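You operate a simulated robot arm through the tools that you are given. There is no shell and no other tool.

You are at the controls of a simulated robot arm. One attempt, no reset.

Task
Start the machine after a stop and leave it running in hand mode.
Fine: main switch on, free the stop button, reset, wait for READY, drive switch on, then press start; the mould gate stays shut.
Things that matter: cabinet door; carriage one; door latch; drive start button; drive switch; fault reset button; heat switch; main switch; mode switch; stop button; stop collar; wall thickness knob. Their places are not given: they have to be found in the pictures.

The check looks at the end state, three seconds after you hand in, the way a careful person would. Anything else that was tipped, shoved, dropped, spilled or broken makes it a failure.

Robot
A 6-joint arm with a fingered hand, fixed in place. Base frame: the origin is on the floor under the middle of its stand, x ahead of it, y to its left, z up. Readings come in m, rad, newtons and seconds.
With the tool pointing down near the work surface it reaches from about 0.34 to 0.74 m from the base axis. Its first joint turns from -2.007 to 2.007 rad. Payload 4 kg.
The TCP is the grasp point between the finger pads, 0.026 m short of the fingertips. In the tool frame z runs along the fingers and y along their closing line. The gripper opens to 0.132 m; its body begins 0.073 m behind the TCP. The gripper is a hand of 4 fingers: y runs from the thumb to the fingers, the wrist lies at [0, 0, -0.239] in the tool frame, and closing takes about 1.5 s.
Orientation is that of the tool frame in the base frame, as a unit quaternion [w, x, y, z]. With the fingers straight down and closing along the base's y, the tool's x points along the base's -x, its y along +y and its z along -z.

Tools
- The arm moves only by the tool nudge_tool. Its argument "targets" is a list that holds one entry, the list of rows, each a list of 6 numbers: the shift along the tool's x, y, z in units of 200 mm (1.0 is 200 mm), then the turn, a rotation vector about the tool's x, y, z in units of 90 degrees (1.0 is 90 degrees). In form: [[[dx, dy, dz, wx, wy, wz], ...]]. A call has 1 to 20 rows; each row is the pose to reach, as a shift and turn from the pose commanded when the call began, along the tool's axes at that moment. "gripper" is the opening, from 0 (shut) to 1 (fully open), set as the call begins (left out, the last holds). A call with a number of a shift or a turn outside -1 to 1 is refused whole. Rows are played at 5 a second. More than 0.05 m and 0.15 rad between two rows, or a gripper value outside its range, and nothing of the call is played. Where a pose cannot be reached the arm comes as near as it can. A force on the tool above 40 N (or 10 N above the force at the start of the call, whichever is more), or a blocked arm, ends the call early, and 0.2 s more pass. Each finger travels about 0.153 m/s and halts on what it meets, pressing with about 31 N; the grip force reading is that of the motor and also rises with nothing between the fingers. The clock runs only during rows and for 0.2 s after the last one: add rows that repeat a pose to give the fingers time. The reply holds the time, the measured pose of the TCP, the force on the tool along the base axes, the opening and the grip force, in the units named above and with some noise, with the torque about the TCP (base axes, N m) and any sound that the robot's microphone picked up, and new pictures: "views" is both (left out), scene, wrist or none.
- Cameras (640 x 400 px; columns grow to the right, rows downward): "scene" is fixed at [0.3907, -0.5106, 1.8671]; the picture's right is [1.00, -0.08, 0.00], its down [-0.04, -0.48, -0.87] and it looks along [0.07, 0.87, -0.49] (base axes); focal length 359 px, centre (320, 200). "wrist" rides on the gripper at [0.068, 0.002, -0.097] in the tool frame; the picture's right is [-0.02, 1.00, 0.00], its down [-0.82, -0.02, -0.58] and it looks along [-0.58, -0.01, 0.82] (tool axes); focal length 270 px, centre (320, 200).
- raise_lower(by): slides the trunk up (or, below 0, down) by that many m; the arm rides with it, the base frame stays. It gives what a move gives, with no picture.
- move_fingers(finger1, finger2, finger3, thumb_bend): sets how far each is bent, from 0 (flat) to 100 (curled in); at 30 the hand is open as for a grip, at 70 the pads meet at the TCP. One left out holds its place. A second passes; each finger stops where it meets its share of the squeeze, and holds until it gets a number again. A gripper value or a shape takes the hand back. It gives what a move gives, with no picture; readings hold the bend of each and the force on the fingers (four entries, about 0 where the hand has none), thumb and palm.
- hand_shape(shape): the hand has 4 fingers and takes this shape, open, in about a second: jaw (thumb against the fingers, like two jaws); tri (thumb and two fingers); tip (a fingertip pinch); poke (one finger out to press); point (the index stretched); flat (the hand flat); cup (the hand cupped); fist (a fist). The gripper value then closes the fingers along that shape, each until it touches; the sizes above hold for jaw. It gives what a move gives, with no picture.
- locate(camera, pixels): there is no depth. For up to 12 entries [column, row, z] of the newest picture of that camera ("zoom" is the newest enlarged one), the place [x, y] in the base frame at which the ray of that pixel passes the height z, good to about 0.002 m, but the place of the scene camera against the robot may be out by one fixed shift of up to 0.018 m in any direction. No time passes.
- enlarge(camera, box): a new picture of the part [left, top, right, bottom] of that camera's present view, enlarged. No time passes.
- job_done(): hands the job in; it is judged then, once.

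Unless the task says otherwise, let go and move clear before handing in.

The tools are called as a command line: name --argument value ..., lists and objects as JSON in quotes. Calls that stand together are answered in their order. nudge_tool: Moves the arm, as the interface text tells. Its arguments: {"type":"object","properties":{"targets":{"type":"array","items":{"type":"array","items":{"type":"array","items":{"type":"number"}}}},"gripper":{"type":"number"},"views":{"type":"string","enum":["both","scene","wrist","none"]}},"required":["targets"]} The other tools are called the same way: raise_lower (by) moves the trunk up or down; hand_shape (shape) gives the hand a shape; move_fingers (finger1, finger2, finger3, thumb_bend) moves the fingers one by one; locate (camera, pixels) gives the place at which the rays of pixels pass given heights; enlarge (camera, box) takes an enlarged picture of a part of a camera's view; job_done () hands the job in.

At the start:

```text
clock: 0.0
ee_pos: [0.1294, 0.3082, 1.3743]
tool_rot: [0.0, 0.0, 1.0, 0.0]
wrist_force: [-0.1, -0.3, 0.4]
moment: [0.01, 0.01, 0.04]
finger_gap: 0.1321
grasp_force: 0.0
shape: jaw
bend: [30.0, 30.0, 30.0, 30.0]
finger forces: [0.0, 0.0, 0.0, 0.0, 0.0, 0.1]
trunk travel left (down, up): [-0.925, 0.065]
```

scene: 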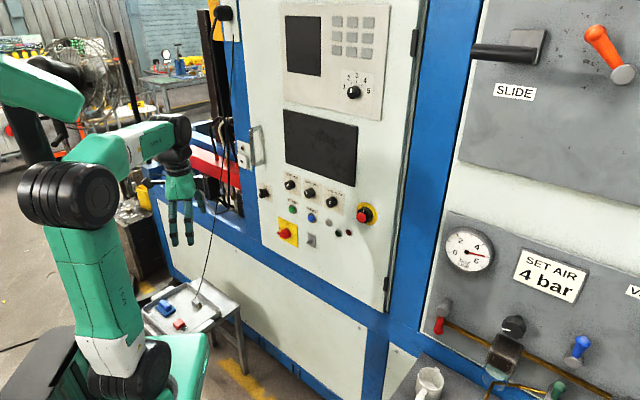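
wrist: 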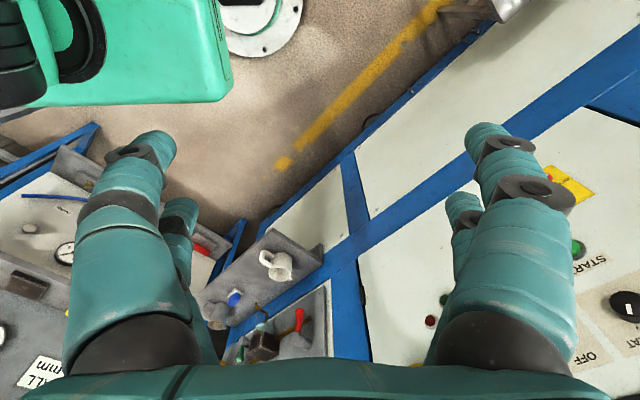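

The scene picture shows the cabinet panel with knobs and buttons around columns 260-380, rows 180-250. I will enlarge it to read the labels before moving.

enlarge --camera "scene" --box '[240, 160, 400, 260]'

enlarge --camera "scene" --box '[270, 0, 400, 120]'

```text
4.00 times, centred on (320, 210) of scene
```

zoom: 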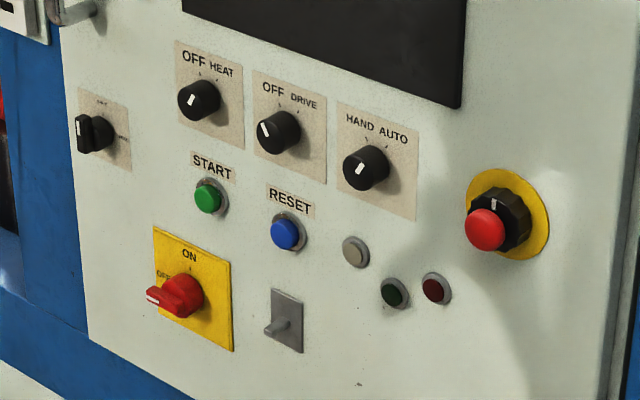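

```text
3.33 times, centred on (335, 60) of scene
```

zoom: 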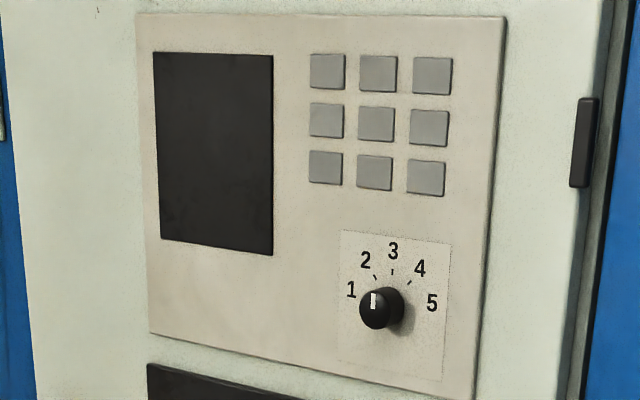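

Both pictures agree: the START button (scene 292,209; wrist 578,248) lies near (0.38, 0.71, 1.155) and the dark lamps near (0.54, 0.55, 1.13). So the panel stands about 0.77 m away, facing the robot at about 46° yaw. I'll turn the hand to point at the panel while staying well short of it.

nudge_tool --targets '[[[-0.073, 0.023, 0.021, -0.0729, -0.0292, 0.0292], [-0.146, 0.046, 0.042, -0.1457, -0.0585, 0.0585], [-0.219, 0.069, 0.063, -0.2186, -0.0877, 0.0877], [-0.292, 0.092, 0.085, -0.2914, -0.1169, 0.1169], [-0.365, 0.115, 0.106, -0.3643, -0.1462, 0.1462], [-0.438, 0.138, 0.127, -0.4371, -0.1754, 0.1754], [-0.512, 0.162, 0.148, -0.51, -0.2046, 0.2046], [-0.585, 0.185, 0.169, -0.5828, -0.2338, 0.2338], [-0.658, 0.208, 0.19, -0.6557, -0.2631, 0.2631], [-0.731, 0.231, 0.212, -0.7285, -0.2923, 0.2923], [-0.804, 0.254, 0.233, -0.8014, -0.3215, 0.3215], [-0.877, 0.277, 0.254, -0.8742, -0.3508, 0.3508], [-0.95, 0.3, 0.275, -0.947, -0.38, 0.38]]]' --views "both"

```text
clock: 2.8
ee_pos: [0.3384, 0.4066, 1.335]
tool_rot: [0.263, 0.264, 0.656, 0.656]
wrist_force: [-0.4, 0.4, -0.6]
moment: [0.06, -0.03, -0.03]
finger_gap: 0.132
grasp_force: 0.1
shape: jaw
bend: [30.0, 30.0, 30.0, 30.0]
finger forces: [0.1, 0.1, 0.0, 0.0, 0.0, 0.0]
out of reach, approached as far as the arm can: row 8, 9, 10, 11, 12, 13
trunk travel left (down, up): [-0.925, 0.065]
```

scene: 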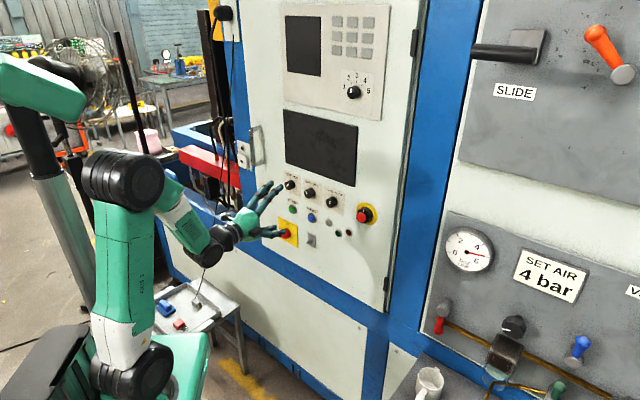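
wrist: 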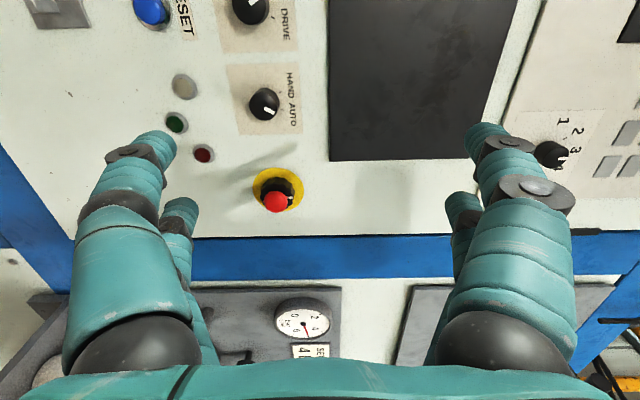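

The hand now points at the panel, and the wrist camera sees the controls (stop at 275,198; mode knob at 264,103; drive knob at 250,8). I'll take enlarged views to read their states.

enlarge --camera "wrist" --box '[150, 0, 350, 125]'

enlarge --camera "wrist" --box '[200, 140, 340, 228]'

enlarge --camera "scene" --box '[325, 185, 405, 235]'

enlarge --camera "scene" --box '[200, 100, 330, 260]'

```text
3.20 times, centred on (250, 62) of wrist
```

zoom: 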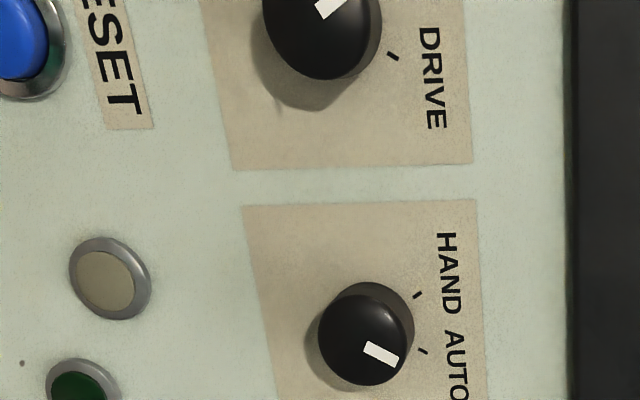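

```text
4.55 times, centred on (270, 184) of wrist
```

zoom: 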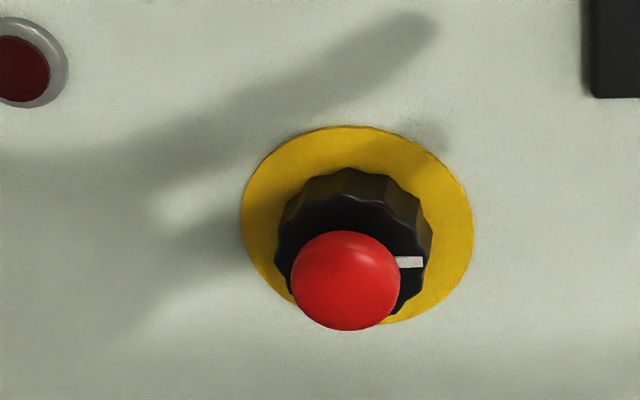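

```text
8.00 times, centred on (365, 210) of scene
```

zoom: 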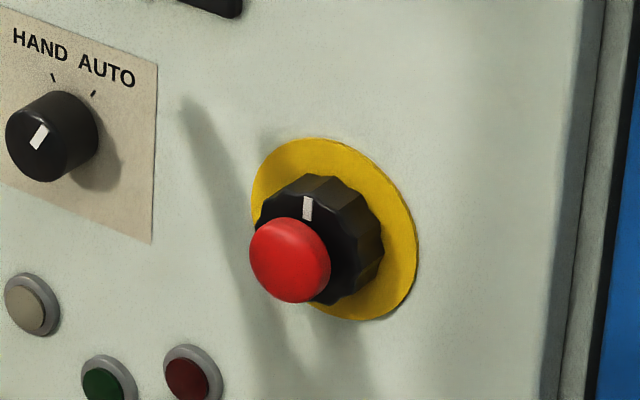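

```text
2.50 times, centred on (265, 180) of scene
```

zoom: 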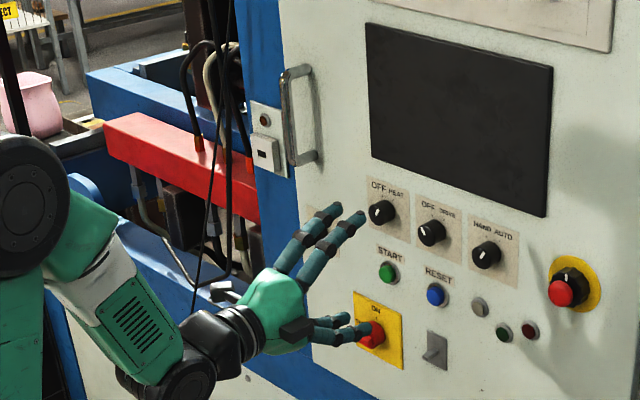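

The mode knob mark points at AUTO, drive is OFF, heat is on, and the stop button has a black collar with its mark up. Next I'll roll the hand 90° so the wrist camera is upright, and shift left and a little forward to see the left controls.

nudge_tool --targets '[[[0.045, 0, 0.023, 0, 0, 0.0909], [0.09, 0, 0.045, 0, 0, 0.1818], [0.136, 0, 0.068, 0, 0, 0.2727], [0.182, 0, 0.09, 0, 0, 0.3636], [0.227, 0, 0.114, 0, 0, 0.4545], [0.273, 0, 0.136, 0, 0, 0.5454], [0.318, 0, 0.16, 0, 0, 0.6363], [0.364, 0, 0.182, 0, 0, 0.7272], [0.409, 0, 0.205, 0, 0, 0.8181], [0.455, 0, 0.227, 0, 0, 0.909], [0.5, 0, 0.25, 0, 0, 1.0]]]' --views "both"

```text
clock: 5.2
ee_pos: [0.3141, 0.5179, 1.5801]
tool_rot: [-0.233, 0.679, 0.328, 0.614]
wrist_force: [0.5, 0.0, -0.6]
moment: [-0.01, -0.01, 0.02]
finger_gap: 0.1318
grasp_force: 0.0
shape: jaw
bend: [30.0, 30.0, 30.0, 30.0]
finger forces: [0.0, 0.0, 0.1, 0.0, 0.0, 0.0]
out of reach, approached as far as the arm can: row 1, 2, 3, 4, 5, 6, 7, 8, 9, 10, 11
trunk travel left (down, up): [-0.925, 0.065]
```

scene: 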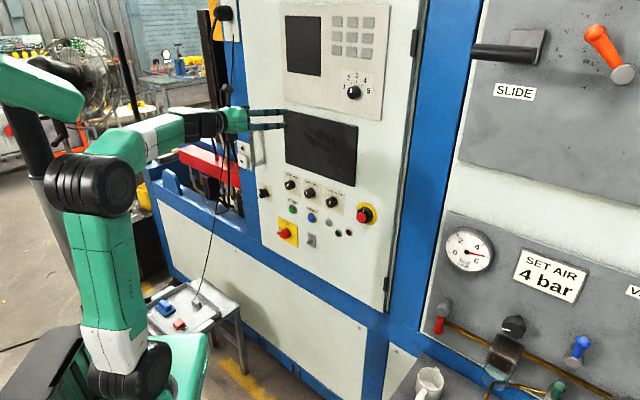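
wrist: 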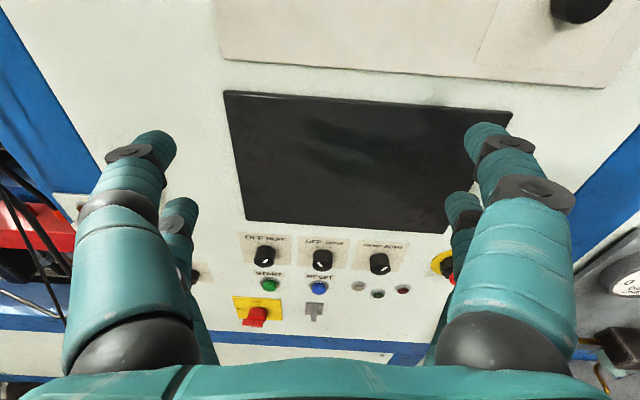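

The arm could not fold that close in, so it ended higher (z 1.58), but the wrist camera now shows the whole panel upright (START 268,285, RESET 319,288, main switch 257,315, mode knob 380,263). I'll record the rays of the controls and test a small forward step to learn where the commanded pose is.

locate --camera "wrist" --pixels '[[268, 285, 1.15], [268, 285, 1.25], [319, 288, 1.15], [319, 288, 1.25], [257, 315, 1.15], [257, 315, 1.25], [380, 263, 1.15], [380, 263, 1.25], [322, 260, 1.15], [322, 260, 1.25], [265, 255, 1.15], [265, 255, 1.25]]'

nudge_tool --targets '[[[0, 0, 0.1, 0, 0, 0], [0, 0, 0.2, 0, 0, 0]]]' --views "wrist"

```text
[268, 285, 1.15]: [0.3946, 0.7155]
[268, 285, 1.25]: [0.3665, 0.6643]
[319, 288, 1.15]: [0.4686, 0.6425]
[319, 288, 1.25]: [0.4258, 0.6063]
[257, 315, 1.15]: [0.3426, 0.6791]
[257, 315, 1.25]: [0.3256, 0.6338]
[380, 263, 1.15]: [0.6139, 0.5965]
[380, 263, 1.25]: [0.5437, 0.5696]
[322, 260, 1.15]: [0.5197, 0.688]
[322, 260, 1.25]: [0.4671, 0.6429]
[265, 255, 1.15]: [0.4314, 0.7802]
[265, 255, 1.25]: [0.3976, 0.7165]
```

```text
clock: 5.8
ee_pos: [0.3493, 0.5555, 1.5697]
tool_rot: [-0.233, 0.678, 0.33, 0.614]
wrist_force: [-0.6, -0.5, 0.2]
moment: [0.02, 0.02, -0.01]
finger_gap: 0.1321
grasp_force: 0.2
shape: jaw
bend: [30.0, 30.0, 30.0, 30.0]
finger forces: [0.1, 0.0, 0.0, 0.1, 0.0, 0.1]
trunk travel left (down, up): [-0.925, 0.065]
```

wrist: 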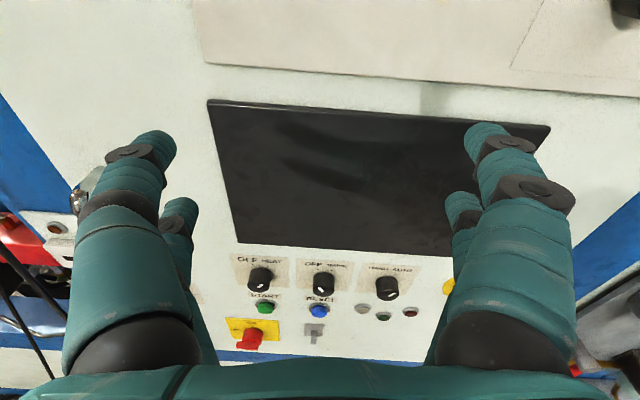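

The commanded pose follows the arm's actual one, and the forward step worked (now 0.64 m out, about 0.1 m from the panel). I'll lower the trunk so the hand comes down toward the controls in the same posture.

raise_lower --by -0.28

nudge_tool --targets '[[[0, 0, -0.03, 0, 0.04, 0], [0, 0, -0.06, 0, 0.087, 0]]]' --views "both"

```text
clock: 8.6
ee_pos: [0.3492, 0.5553, 1.2881]
tool_rot: [-0.231, 0.678, 0.328, 0.615]
wrist_force: [-0.3, 0.3, -0.8]
moment: [0.02, 0.02, 0.01]
finger_gap: 0.1319
grasp_force: 0.0
shape: jaw
bend: [30.0, 30.0, 30.0, 30.0]
finger forces: [0.0, 0.0, 0.0, 0.1, 0.0, 0.1]
trunk travel left (down, up): [-0.645, 0.345]
```

```text
clock: 9.2
ee_pos: [0.3474, 0.5568, 1.3344]
tool_rot: [-0.246, 0.648, 0.321, 0.645]
wrist_force: [-0.8, 0.0, 0.1]
moment: [0.01, 0.02, -0.03]
finger_gap: 0.1319
grasp_force: 0.1
shape: jaw
bend: [30.0, 30.0, 30.0, 30.0]
finger forces: [0.1, 0.1, 0.1, 0.1, 0.0, 0.0]
out of reach, approached as far as the arm can: row 1, 2
trunk travel left (down, up): [-0.645, 0.345]
```

scene: 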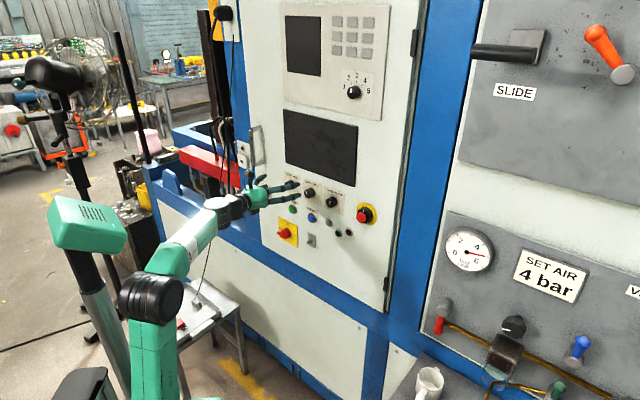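
wrist: 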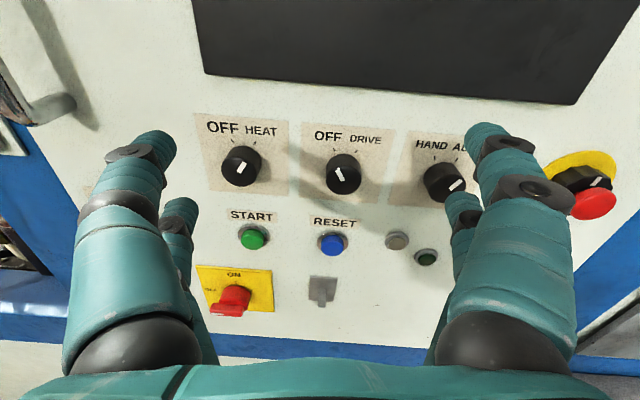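

The view is now clear: heat knob (240,165, on HEAT), drive knob (343,175, OFF), mode knob (445,182), START (254,238), RESET (332,243), main switch (233,300), stop (594,200). I'll enlarge for precise pixels and take rays for triangulation.

enlarge --camera "wrist" --box '[190, 100, 350, 200]'

enlarge --camera "wrist" --box '[190, 220, 350, 320]'

enlarge --camera "wrist" --box '[480, 130, 640, 230]'

```text
4.00 times, centred on (270, 150) of wrist
```

zoom: 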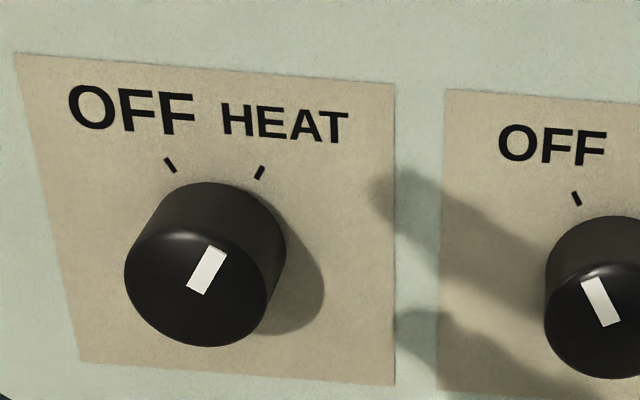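

```text
4.00 times, centred on (270, 270) of wrist
```

zoom: 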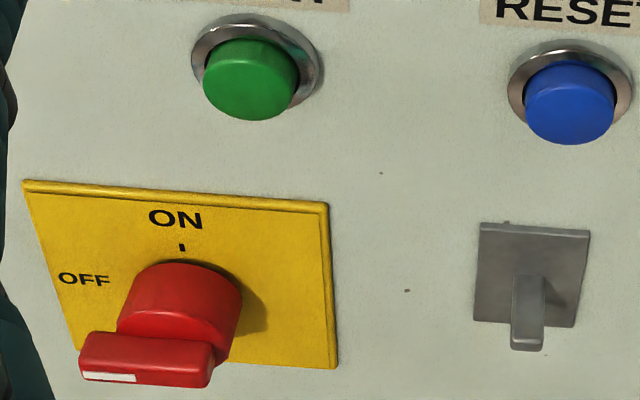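

```text
4.00 times, centred on (560, 180) of wrist
```

zoom: 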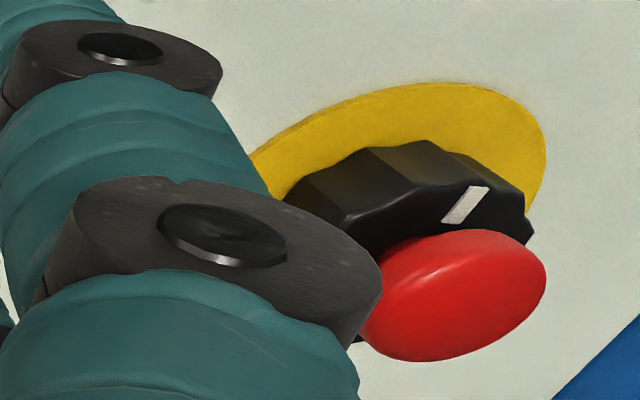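

The knobs are round with white marks at about ±30° (HEAT on, DRIVE off), and the main switch handle points left at OFF. I'll take rays for flat panel features here, then shift right to view the stop button and triangulate.

locate --camera "wrist" --pixels '[[193.5, 113, 1.1], [193.5, 113, 1.2], [288.75, 196.25, 1.1], [288.75, 196.25, 1.2], [254, 236.5, 1.1], [254, 236.5, 1.2], [332.5, 241.5, 1.1], [332.5, 241.5, 1.2], [196, 265.5, 1.1], [196, 265.5, 1.2], [397, 240, 1.1], [397, 240, 1.2]]'

nudge_tool --targets '[[[0, 0.2, 0, 0, 0, 0], [0, 0.4, 0, 0, 0, 0], [0, 0.6, 0, 0, 0, 0], [0, 0.8, 0, 0, 0, 0], [0, 1.0, 0, 0, 0, 0]]]' --views "both"

```text
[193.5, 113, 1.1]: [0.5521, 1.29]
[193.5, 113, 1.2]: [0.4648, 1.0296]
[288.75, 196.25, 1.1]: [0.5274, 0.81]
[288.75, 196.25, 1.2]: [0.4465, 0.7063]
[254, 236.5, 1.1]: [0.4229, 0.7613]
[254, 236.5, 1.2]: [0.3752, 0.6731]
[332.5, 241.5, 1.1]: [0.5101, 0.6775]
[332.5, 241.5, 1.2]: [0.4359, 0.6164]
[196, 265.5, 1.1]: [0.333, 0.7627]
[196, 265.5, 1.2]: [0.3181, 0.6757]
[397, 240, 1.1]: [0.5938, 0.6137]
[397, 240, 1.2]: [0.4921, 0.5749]
```

```text
clock: 10.4
ee_pos: [0.4917, 0.4219, 1.3539]
tool_rot: [-0.253, 0.634, 0.313, 0.66]
wrist_force: [-0.6, -1.3, 0.2]
moment: [0.0, -0.01, 0.01]
finger_gap: 0.1319
grasp_force: 0.0
shape: jaw
bend: [30.0, 30.0, 30.0, 30.0]
finger forces: [0.1, 0.1, 0.1, 0.0, 0.0, 0.0]
out of reach, approached as far as the arm can: row 1, 2, 3, 4
trunk travel left (down, up): [-0.645, 0.345]
```

scene: 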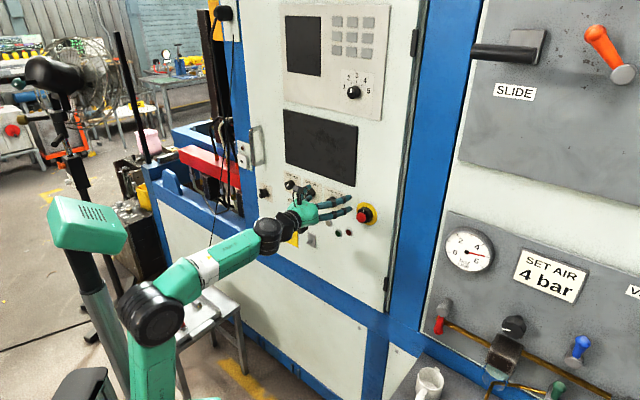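
wrist: 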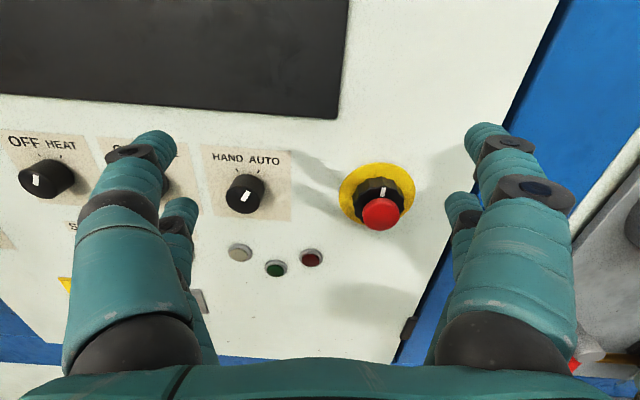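

The hand moved right and the stop button (380,200), mode knob (245,193) and lamps are clearly in view. I'll enlarge these and take their rays.

enlarge --camera "wrist" --box '[200, 140, 360, 290]'

enlarge --camera "wrist" --box '[320, 150, 430, 240]'

locate --camera "wrist" --pixels '[[240, 252, 1.1], [240, 252, 1.2], [276, 268, 1.1], [276, 268, 1.2], [311, 257.5, 1.1], [311, 257.5, 1.2]]'

```text
2.67 times, centred on (280, 215) of wrist
```

zoom: 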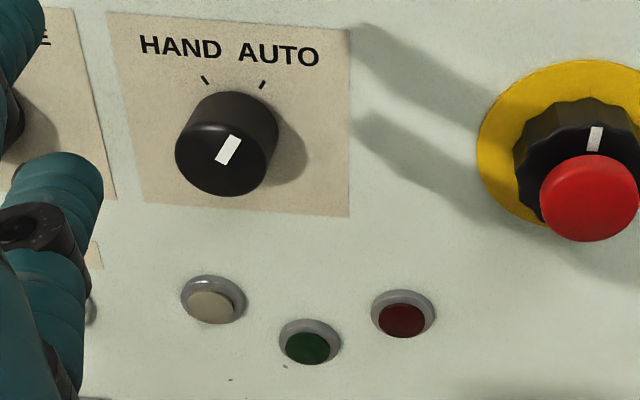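

```text
4.44 times, centred on (375, 195) of wrist
```

zoom: 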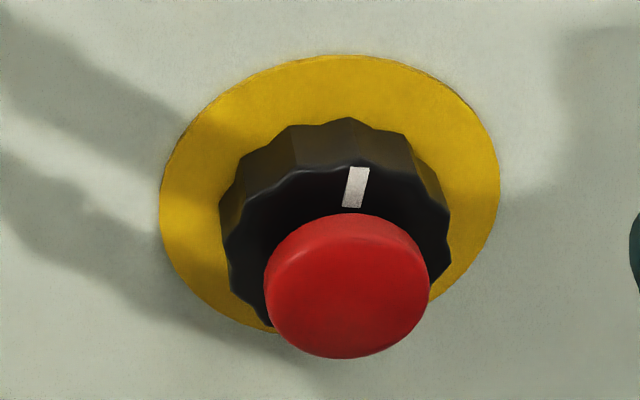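

```text
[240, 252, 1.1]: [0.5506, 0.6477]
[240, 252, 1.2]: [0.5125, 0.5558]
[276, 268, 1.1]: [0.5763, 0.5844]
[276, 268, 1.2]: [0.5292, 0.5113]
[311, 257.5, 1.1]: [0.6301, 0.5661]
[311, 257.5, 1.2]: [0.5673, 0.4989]
```

The triangulated panel plane is 0.69x + 0.724y ≈ 0.789, with START at about (0.395, 0.713, 1.155). I'll take more rays here for the mode plate, ticks and stop disc, to place them on that plane and estimate how far the knobs stick out.

locate --camera "wrist" --pixels '[[200.1, 144.5, 1.1], [200.1, 144.5, 1.2], [290.9, 221, 1.1], [290.9, 221, 1.2], [236.9, 170.4, 1.1], [236.9, 170.4, 1.2], [258.6, 171.5, 1.1], [258.6, 171.5, 1.2], [242.9, 199.3, 1.1], [242.9, 199.3, 1.2]]'

locate --camera "wrist" --pixels '[[377, 193.9, 1.1], [377, 193.9, 1.2], [381.1, 215.3, 1.1], [381.1, 215.3, 1.2], [339, 194, 1.1], [339, 194, 1.2], [415, 190, 1.1], [415, 190, 1.2], [381, 162, 1.1], [381, 162, 1.2]]'

```text
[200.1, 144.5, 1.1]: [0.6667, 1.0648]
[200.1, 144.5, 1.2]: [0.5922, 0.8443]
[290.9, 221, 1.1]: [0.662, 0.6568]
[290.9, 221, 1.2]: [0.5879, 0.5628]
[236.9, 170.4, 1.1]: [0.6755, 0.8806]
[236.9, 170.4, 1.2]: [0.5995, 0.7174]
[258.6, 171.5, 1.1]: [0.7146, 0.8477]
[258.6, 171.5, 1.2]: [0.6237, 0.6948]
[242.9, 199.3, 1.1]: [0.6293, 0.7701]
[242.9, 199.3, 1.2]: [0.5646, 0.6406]
```

```text
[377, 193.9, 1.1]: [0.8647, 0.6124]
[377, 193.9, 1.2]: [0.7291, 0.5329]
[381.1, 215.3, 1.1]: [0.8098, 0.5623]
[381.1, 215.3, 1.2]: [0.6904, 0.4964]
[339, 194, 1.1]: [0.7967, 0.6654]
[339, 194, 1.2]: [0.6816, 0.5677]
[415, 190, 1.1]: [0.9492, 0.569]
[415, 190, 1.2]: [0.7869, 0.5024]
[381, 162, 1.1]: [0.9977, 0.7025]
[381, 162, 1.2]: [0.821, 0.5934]
```

The mode knob axis comes out at u≈-0.003, z≈1.265 and the stop button at u≈0.131, z≈1.265. Before gripping I want to see how the fingers are arranged, so I'll enlarge the hand in both views.

enlarge --camera "scene" --box '[250, 170, 390, 260]'

enlarge --camera "wrist" --box '[60, 110, 580, 400]'

```text
4.44 times, centred on (320, 215) of scene
```

zoom: 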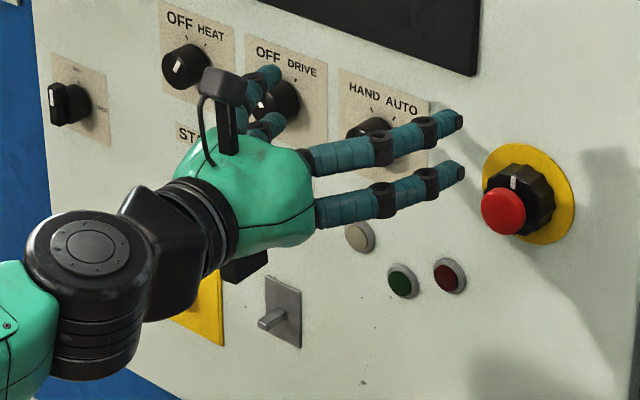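

```text
1.23 times, centred on (320, 255) of wrist
```

zoom: 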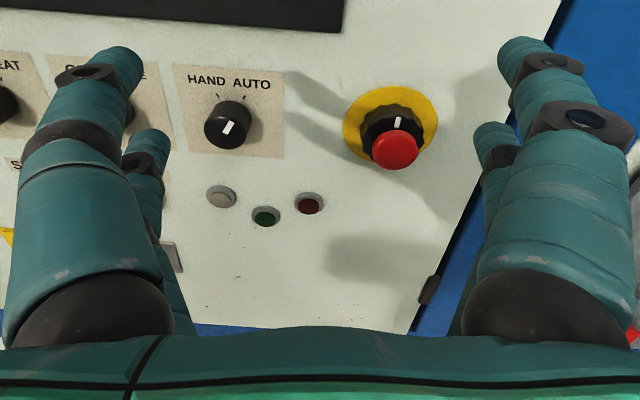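

The hand has two digits on each side about 0.05 m apart, so a round knob might slip between the pairs in the jaw shape. I'll try the fingertip-pinch shape and look at it.

hand_shape --shape "tip"

nudge_tool --targets '[[[0, 0, 0, 0, 0, 0]]]' --views "both"

enlarge --camera "scene" --box '[250, 170, 390, 260]'

```text
clock: 11.3
ee_pos: [0.4907, 0.4227, 1.3545]
tool_rot: [-0.253, 0.635, 0.312, 0.66]
wrist_force: [-0.7, 0.0, -0.4]
moment: [0.02, 0.02, -0.04]
finger_gap: 0.1316
grasp_force: 0.1
shape: tip
bend: [30.0, 30.0, 30.0, 30.0]
finger forces: [0.1, 0.0, 0.0, 0.0, 0.0, 0.0]
trunk travel left (down, up): [-0.645, 0.345]
```

```text
clock: 11.7
ee_pos: [0.4918, 0.4223, 1.3546]
tool_rot: [-0.253, 0.635, 0.312, 0.66]
wrist_force: [1.0, 1.0, -0.4]
moment: [-0.02, -0.03, 0.02]
finger_gap: 0.1318
grasp_force: 0.0
shape: tip
bend: [30.0, 30.0, 30.0, 30.0]
finger forces: [0.0, 0.1, 0.0, 0.0, 0.0, 0.1]
trunk travel left (down, up): [-0.645, 0.345]
```

scene: 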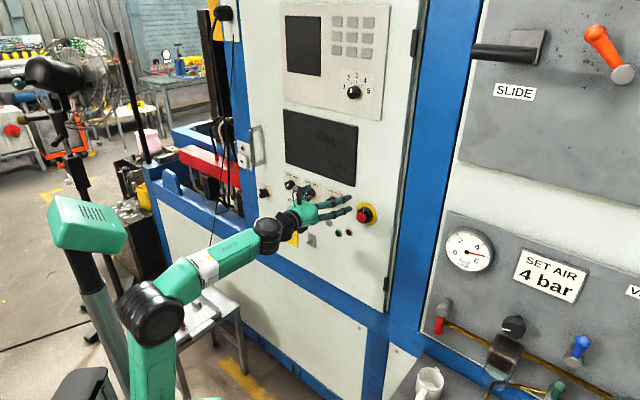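
wrist: 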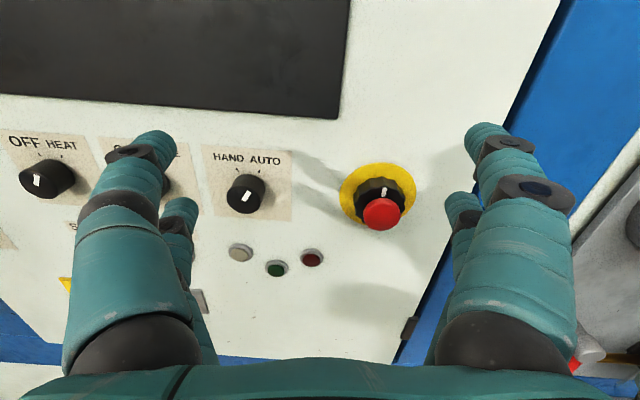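

```text
4.44 times, centred on (320, 215) of scene
```

zoom: 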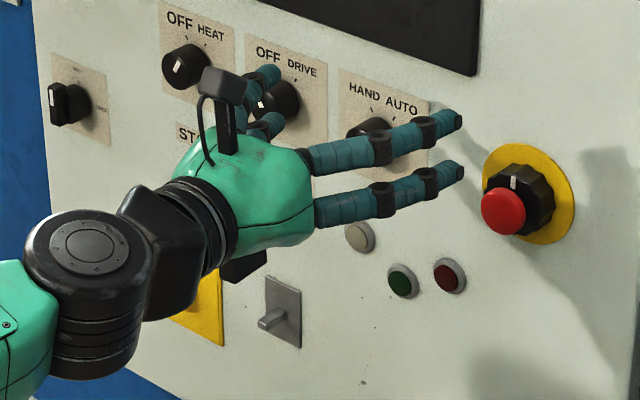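

The open tip shape looks the same as jaw. I'll close it partly in free air to see how the digits converge.

nudge_tool --targets '[[[0, 0, 0, 0, 0, 0], [0, 0, 0, 0, 0, 0], [0, 0, 0, 0, 0, 0], [0, 0, 0, 0, 0, 0], [0, 0, 0, 0, 0, 0], [0, 0, 0, 0, 0, 0]]]' --gripper 0.25 --views "both"

enlarge --camera "scene" --box '[250, 170, 390, 260]'

```text
clock: 13.1
ee_pos: [0.4915, 0.4227, 1.355]
tool_rot: [-0.254, 0.635, 0.313, 0.66]
wrist_force: [-0.1, 0.0, -0.1]
moment: [-0.01, -0.02, 0.01]
finger_gap: 0.0334
grasp_force: 0.1
shape: tip
bend: [73.0, 73.0, 73.0, 70.0]
finger forces: [0.1, 0.0, 0.0, 0.1, 0.0, 0.0]
trunk travel left (down, up): [-0.645, 0.345]
```

scene: 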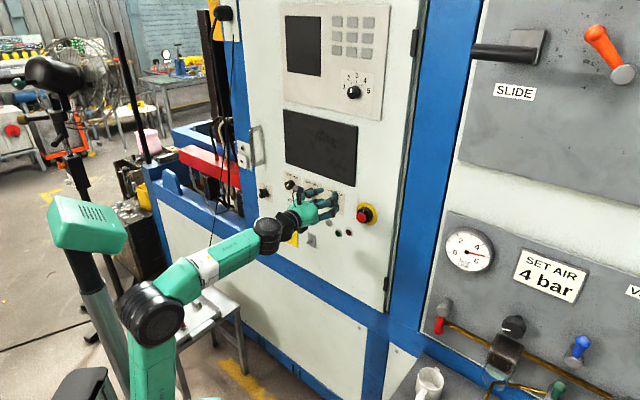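
wrist: 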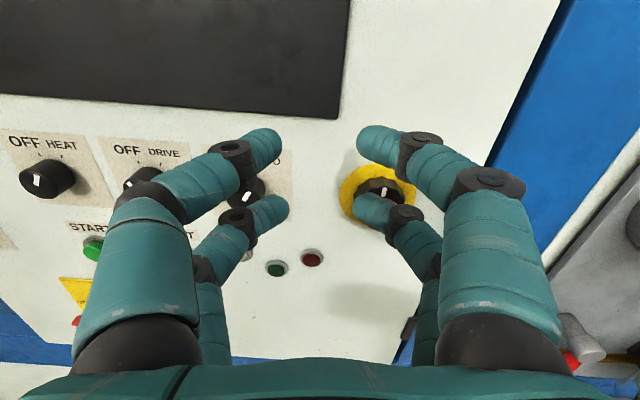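

```text
4.44 times, centred on (320, 215) of scene
```

zoom: 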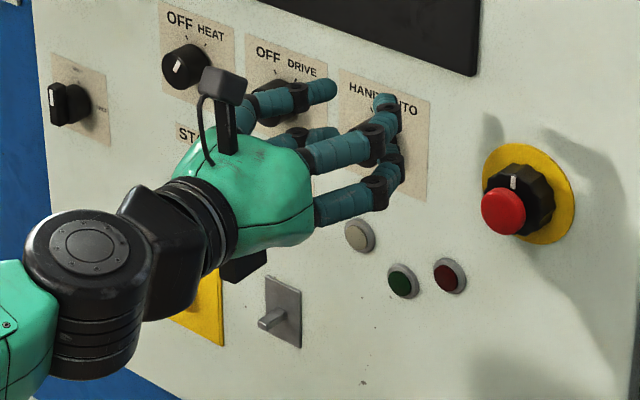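

Closed partly, the four tips sit at about x=±0.02 in the tool frame, which should center nicely on a round knob of 18 mm radius. I'll open to a 6 cm gap, lower the trunk 0.09 m, and shift to in front of the mode knob.

raise_lower --by -0.09

nudge_tool --targets '[[[0.008, -0.08, 0.0, 0, 0, 0], [0.015, -0.17, 0.05, 0, 0, 0], [0.023, -0.25, 0.12, 0, 0, 0], [0.031, -0.333, 0.2, 0, 0, 0], [0.031, -0.333, 0.2, 0, 0, 0]]]' --gripper 0.48 --views "both"

```text
clock: 14.4
ee_pos: [0.4907, 0.4214, 1.2652]
tool_rot: [-0.252, 0.635, 0.312, 0.66]
wrist_force: [0.3, 0.0, -0.8]
moment: [-0.02, -0.01, -0.01]
finger_gap: 0.0333
grasp_force: 0.0
shape: tip
bend: [73.0, 73.0, 73.0, 70.0]
finger forces: [0.1, 0.1, 0.0, 0.0, 0.0, 0.1]
trunk travel left (down, up): [-0.555, 0.435]
```

```text
clock: 15.6
ee_pos: [0.4693, 0.4989, 1.276]
tool_rot: [-0.158, 0.568, 0.396, 0.704]
wrist_force: [-0.1, -0.4, -1.0]
moment: [0.06, -0.05, 0.03]
finger_gap: 0.0628
grasp_force: 0.0
shape: tip
bend: [73.0, 73.0, 73.0, 70.0]
finger forces: [0.0, 0.0, 0.0, 0.1, 0.1, 0.0]
out of reach, approached as far as the arm can: row 2, 3, 4
trunk travel left (down, up): [-0.555, 0.435]
```

scene: 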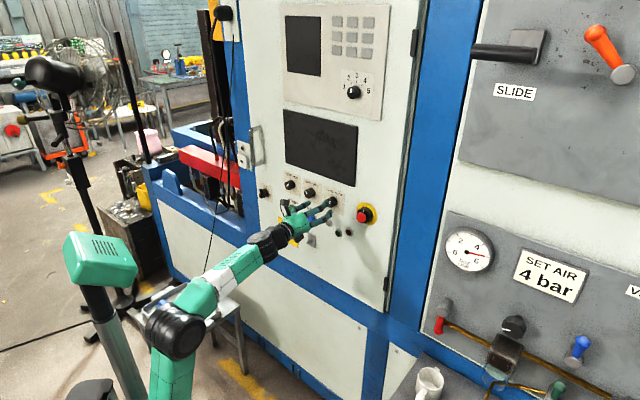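
wrist: 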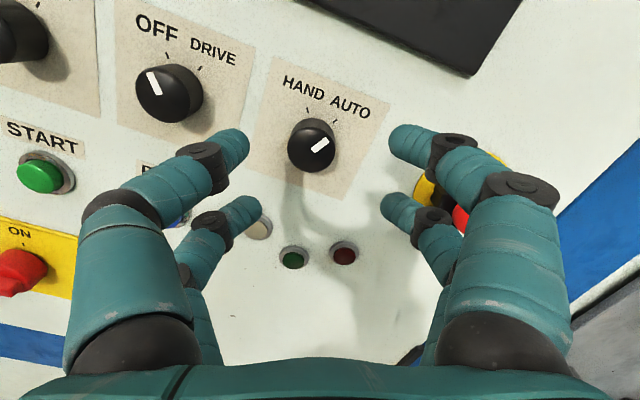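

The roll drifted about 22° counterclockwise (wrist roll limit), but the mode knob (312,148) sits almost centered between the fingers; it needs a 10 mm drop and 70 mm forward. I'll move in to surround the knob with the fingers still open.

nudge_tool --targets '[[[-0.03, -0.01, 0.04, 0, 0, 0], [-0.0635, -0.0153, 0.1, 0, 0, 0], [-0.065, -0.0153, 0.17, 0, 0, 0], [-0.067, -0.0153, 0.25, 0, 0, 0], [-0.067, -0.0153, 0.25, 0, 0, 0]]]' --views "both"

```text
clock: 16.8
ee_pos: [0.5046, 0.5374, 1.2517]
tool_rot: [-0.253, 0.635, 0.313, 0.66]
wrist_force: [0.5, -0.2, -0.7]
moment: [0.02, 0.01, 0.0]
finger_gap: 0.0628
grasp_force: 0.1
shape: tip
bend: [73.0, 73.0, 73.0, 70.0]
finger forces: [0.0, 0.1, 0.0, 0.0, 0.1, 0.0]
trunk travel left (down, up): [-0.555, 0.435]
```

scene: 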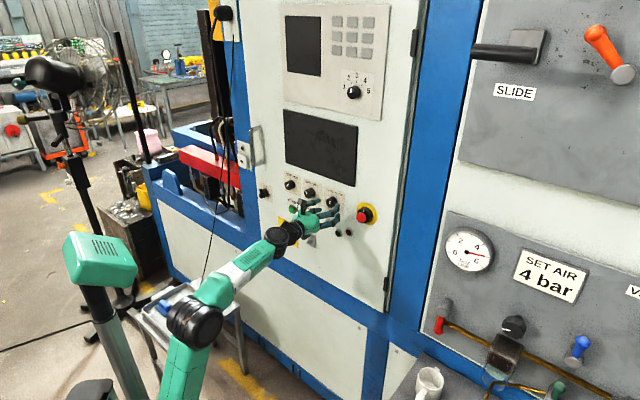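
wrist: 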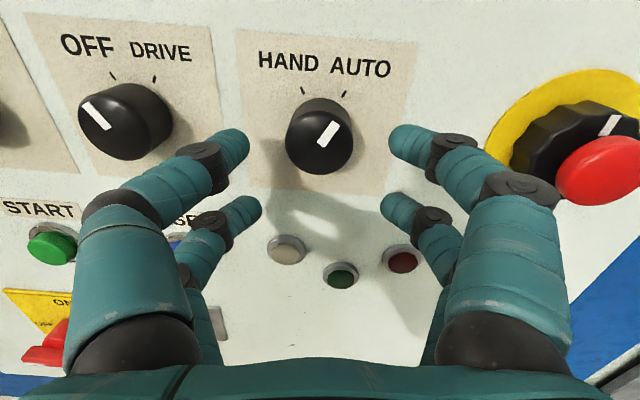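

The orientation has settled back to nearly upright, and the knob top (319,142) is centered sideways but about 15 mm above the grasp axis. I'll raise by 15 mm and go 18 mm further in.

nudge_tool --targets '[[[0.04, 0, 0, 0, 0, 0], [0.0775, 0, 0.01, 0, 0, 0], [0.0775, 0, 0.05, 0, 0, 0], [0.0775, 0, 0.09, 0, 0, 0], [0.0775, 0, 0.09, 0, 0, 0]]]' --views "both"

```text
clock: 18.0
ee_pos: [0.5136, 0.5492, 1.2665]
tool_rot: [-0.254, 0.635, 0.312, 0.66]
wrist_force: [-1.2, 0.3, 0.6]
moment: [-0.02, -0.01, -0.02]
finger_gap: 0.063
grasp_force: 0.1
shape: tip
bend: [73.0, 73.0, 73.0, 70.0]
finger forces: [0.1, 0.0, 0.0, 0.0, 0.0, 0.1]
trunk travel left (down, up): [-0.555, 0.435]
```

scene: 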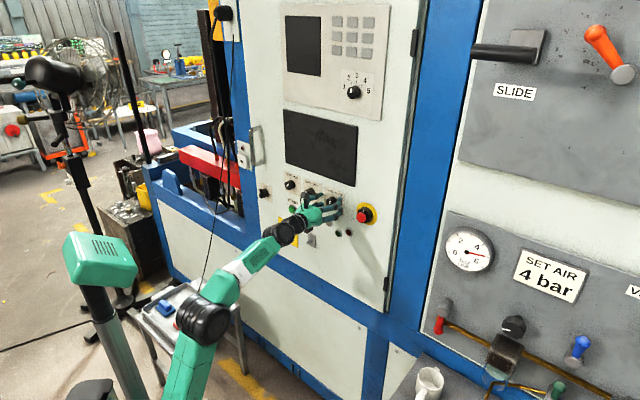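
wrist: 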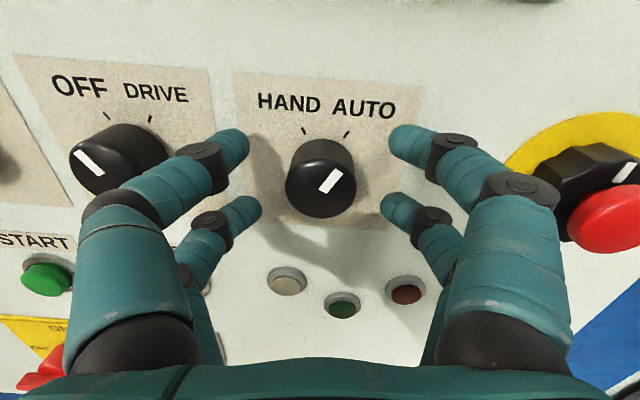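

The knob is centered in the fingers (320,185). Now I'll close the pinch on it.

nudge_tool --targets '[[[0, 0, 0, 0, 0, 0], [0, 0, 0, 0, 0, 0], [0, 0, 0, 0, 0, 0], [0, 0, 0, 0, 0, 0], [0, 0, 0, 0, 0, 0], [0, 0, 0, 0, 0, 0]]]' --gripper 0.1 --views "wrist"

```text
clock: 19.4
ee_pos: [0.5142, 0.5507, 1.2663]
tool_rot: [-0.253, 0.635, 0.312, 0.66]
wrist_force: [-0.1, -0.5, -0.2]
moment: [-0.02, 0.01, -0.01]
finger_gap: 0.0139
grasp_force: 0.2
shape: tip
bend: [72.0, 71.0, 72.0, 70.0]
finger forces: [0.1, 1.4, 0.8, 0.1, 0.0, 0.0]
trunk travel left (down, up): [-0.555, 0.435]
```

wrist: 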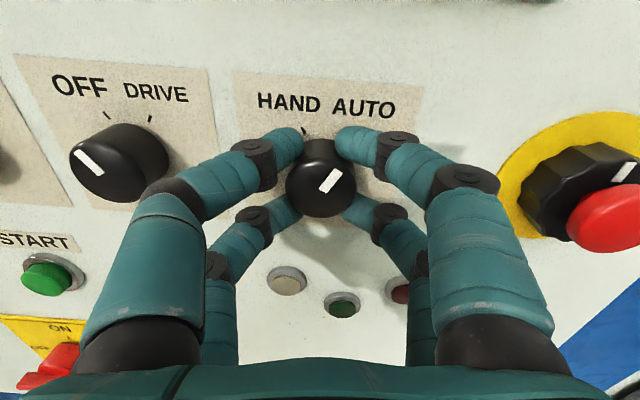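

The four tips wrap the knob diagonally and just touch it. I'll squeeze fully before turning.

nudge_tool --targets '[[[0, 0, 0, 0, 0, 0], [0, 0, 0, 0, 0, 0], [0, 0, 0, 0, 0, 0]]]' --gripper 0.0 --views "wrist"

```text
clock: 20.2
ee_pos: [0.5134, 0.5481, 1.2672]
tool_rot: [-0.253, 0.635, 0.312, 0.66]
wrist_force: [5.0, -0.9, 1.3]
moment: [0.05, -0.09, -0.14]
finger_gap: 0.0044
grasp_force: 31.2
shape: tip
bend: [71.0, 72.0, 72.0, 74.0]
finger forces: [0.1, 27.1, 30.0, 0.0, 0.0, 0.0]
trunk travel left (down, up): [-0.555, 0.435]
```

wrist: 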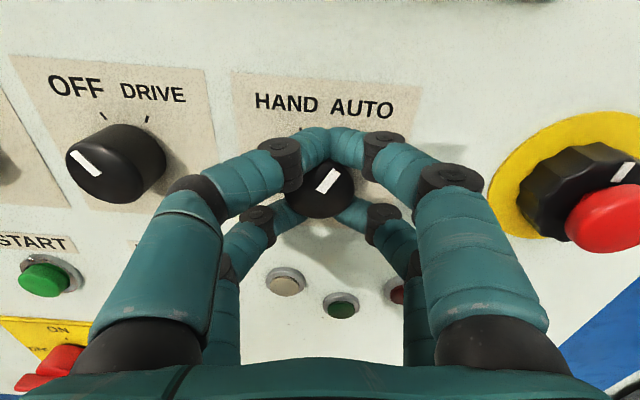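

Only two digits (27 and 30 N) are loaded; the upper pair has slipped over the knob's top, so the hand sits a few millimetres too high. I'll open slightly, drop 5 mm and squeeze again.

nudge_tool --targets '[[[0, 0, 0, 0, 0, 0], [0, 0, 0, 0, 0, 0], [-0.0125, 0, 0, 0, 0, 0], [-0.025, 0, 0, 0, 0, 0], [-0.025, 0, 0, 0, 0, 0]]]' --gripper 0.25 --views "none"

nudge_tool --targets '[[[0, 0, 0, 0, 0, 0], [0, 0, 0, 0, 0, 0], [0, 0, 0, 0, 0, 0], [0, 0, 0, 0, 0, 0], [0, 0, 0, 0, 0, 0]]]' --gripper 0.0 --views "wrist"

```text
clock: 21.4
ee_pos: [0.5134, 0.5485, 1.2606]
tool_rot: [-0.253, 0.635, 0.312, 0.66]
wrist_force: [0.5, -0.2, 0.1]
moment: [0.04, -0.02, -0.02]
finger_gap: 0.0328
grasp_force: 0.0
shape: tip
bend: [73.0, 73.0, 73.0, 70.0]
finger forces: [0.0, 0.0, 0.0, 0.0, 0.0, 0.0]
trunk travel left (down, up): [-0.555, 0.435]
```

```text
clock: 22.6
ee_pos: [0.5137, 0.5492, 1.2611]
tool_rot: [-0.253, 0.635, 0.312, 0.66]
wrist_force: [1.9, 1.9, 3.0]
moment: [-0.04, -0.1, -0.05]
finger_gap: 0.0089
grasp_force: 30.8
shape: tip
bend: [73.0, 70.0, 70.0, 70.0]
finger forces: [26.9, 0.1, 0.0, 0.0, 22.6, 0.0]
trunk travel left (down, up): [-0.555, 0.435]
```

wrist: 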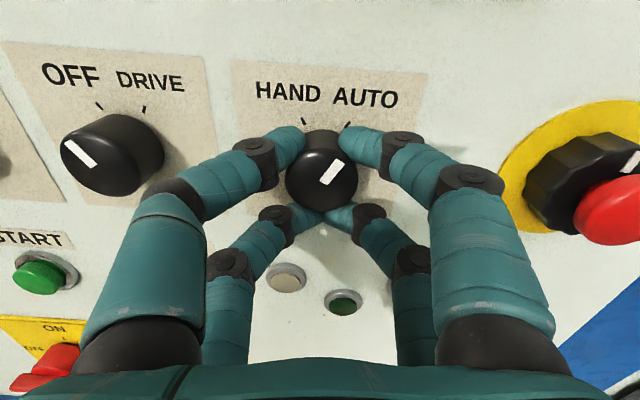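

Now only the upper pair grips and the lower pair slips beneath, so four-point contact is marginal. I'll instead pinch the knob across its full diameter with the upper pair alone: open, drop about 15 mm, close.

nudge_tool --targets '[[[0, 0, 0, 0, 0, 0], [0, 0, 0, 0, 0, 0], [0, 0, 0, 0, 0, 0], [-0.0375, 0, 0, 0, 0, 0], [-0.075, 0, 0, 0, 0, 0], [-0.075, 0, 0, 0, 0, 0]]]' --gripper 0.45 --views "wrist"

nudge_tool --targets '[[[0, 0, 0, 0, 0, 0], [0, 0, 0, 0, 0, 0], [0, 0, 0, 0, 0, 0], [0, 0, 0, 0, 0, 0], [0, 0, 0, 0, 0, 0]]]' --gripper 0.0 --views "wrist"

```text
clock: 24.0
ee_pos: [0.5147, 0.5491, 1.2451]
tool_rot: [-0.254, 0.635, 0.312, 0.66]
wrist_force: [-1.0, 0.7, -0.4]
moment: [0.0, -0.04, 0.0]
finger_gap: 0.0589
grasp_force: 0.0
shape: tip
bend: [73.0, 73.0, 73.0, 70.0]
finger forces: [0.0, 0.0, 0.0, 0.1, 0.0, 0.1]
trunk travel left (down, up): [-0.555, 0.435]
```

wrist: 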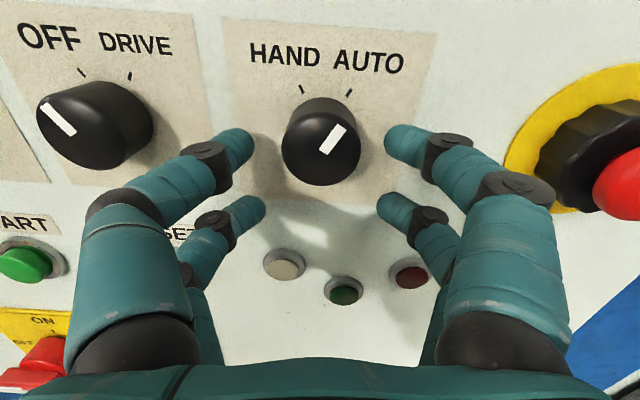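

```text
clock: 25.2
ee_pos: [0.5142, 0.5479, 1.2459]
tool_rot: [-0.253, 0.635, 0.313, 0.66]
wrist_force: [1.7, 1.4, 0.6]
moment: [-0.02, -0.01, -0.01]
finger_gap: 0.0129
grasp_force: 31.0
shape: tip
bend: [73.0, 62.0, 62.0, 70.0]
finger forces: [27.5, 0.1, 0.1, 0.0, 27.8, 0.1]
trunk travel left (down, up): [-0.555, 0.435]
```

wrist: 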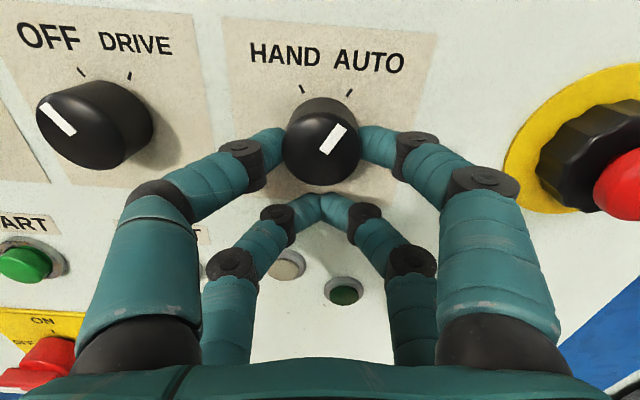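

The upper pair now pinches the mode knob squarely (27.5 and 27.8 N at 265-380,140). I'll turn it counterclockwise about the knob's own axis, from AUTO toward HAND.

nudge_tool --targets '[[[0.0009, 0.0132, 0, 0, 0, -0.0889], [0.0037, 0.0262, 0, 0, 0, -0.1778], [0.0082, 0.0386, 0, 0, 0, -0.2667], [0.0144, 0.0503, 0, 0, 0, -0.3556], [0.0222, 0.0611, 0, 0, 0, -0.4444], [0.0314, 0.0706, 0, 0, 0, -0.5333], [0.0392, 0.0769, 0, 0, 0, -0.6], [0.0392, 0.0769, 0, 0, 0, -0.6]]]' --views "both"

```text
clock: 27.0
ee_pos: [0.5269, 0.5383, 1.255]
tool_rot: [0.073, 0.424, 0.569, 0.701]
wrist_force: [-2.9, -0.5, -5.4]
moment: [-0.21, 0.06, 0.09]
finger_gap: 0.0131
grasp_force: 31.4
shape: tip
bend: [73.0, 62.0, 62.0, 70.0]
finger forces: [27.3, 0.1, 0.0, 0.0, 33.6, 0.1]
trunk travel left (down, up): [-0.555, 0.435]
```

scene: 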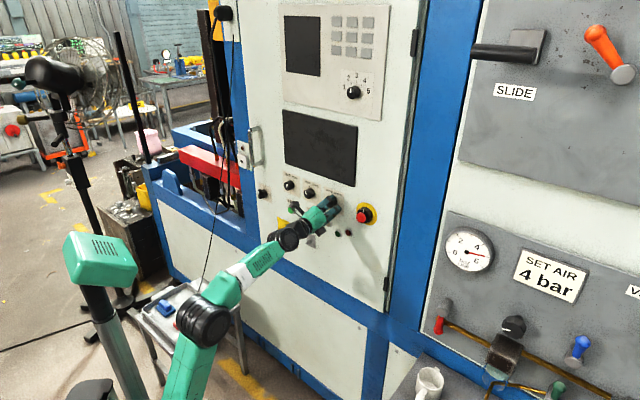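
wrist: 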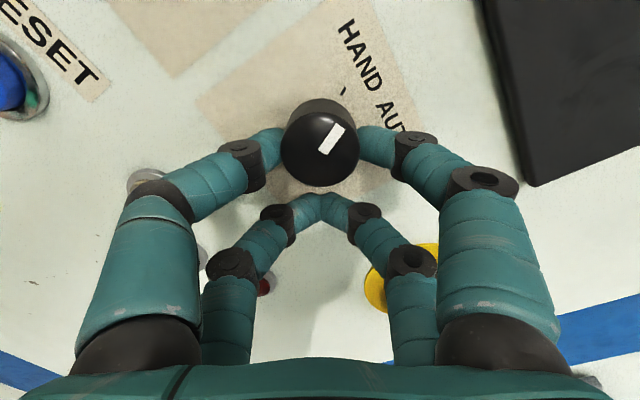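

The mark turned with the hand by about 54° and now lines up with the HAND tick (342,91). I'll release and back off to check.

nudge_tool --targets '[[[0.0392, 0.0769, 0, 0, 0, 0]]]' --gripper 0.45 --views "none"

```text
clock: 27.4
ee_pos: [0.525, 0.5371, 1.2796]
tool_rot: [0.073, 0.421, 0.565, 0.706]
wrist_force: [-1.2, 3.1, 0.4]
moment: [0.03, 0.03, 0.0]
finger_gap: 0.0599
grasp_force: 0.1
shape: tip
bend: [73.0, 73.0, 73.0, 70.0]
finger forces: [0.0, 0.1, 0.0, 0.0, 2.7, 0.1]
trunk travel left (down, up): [-0.555, 0.435]
```

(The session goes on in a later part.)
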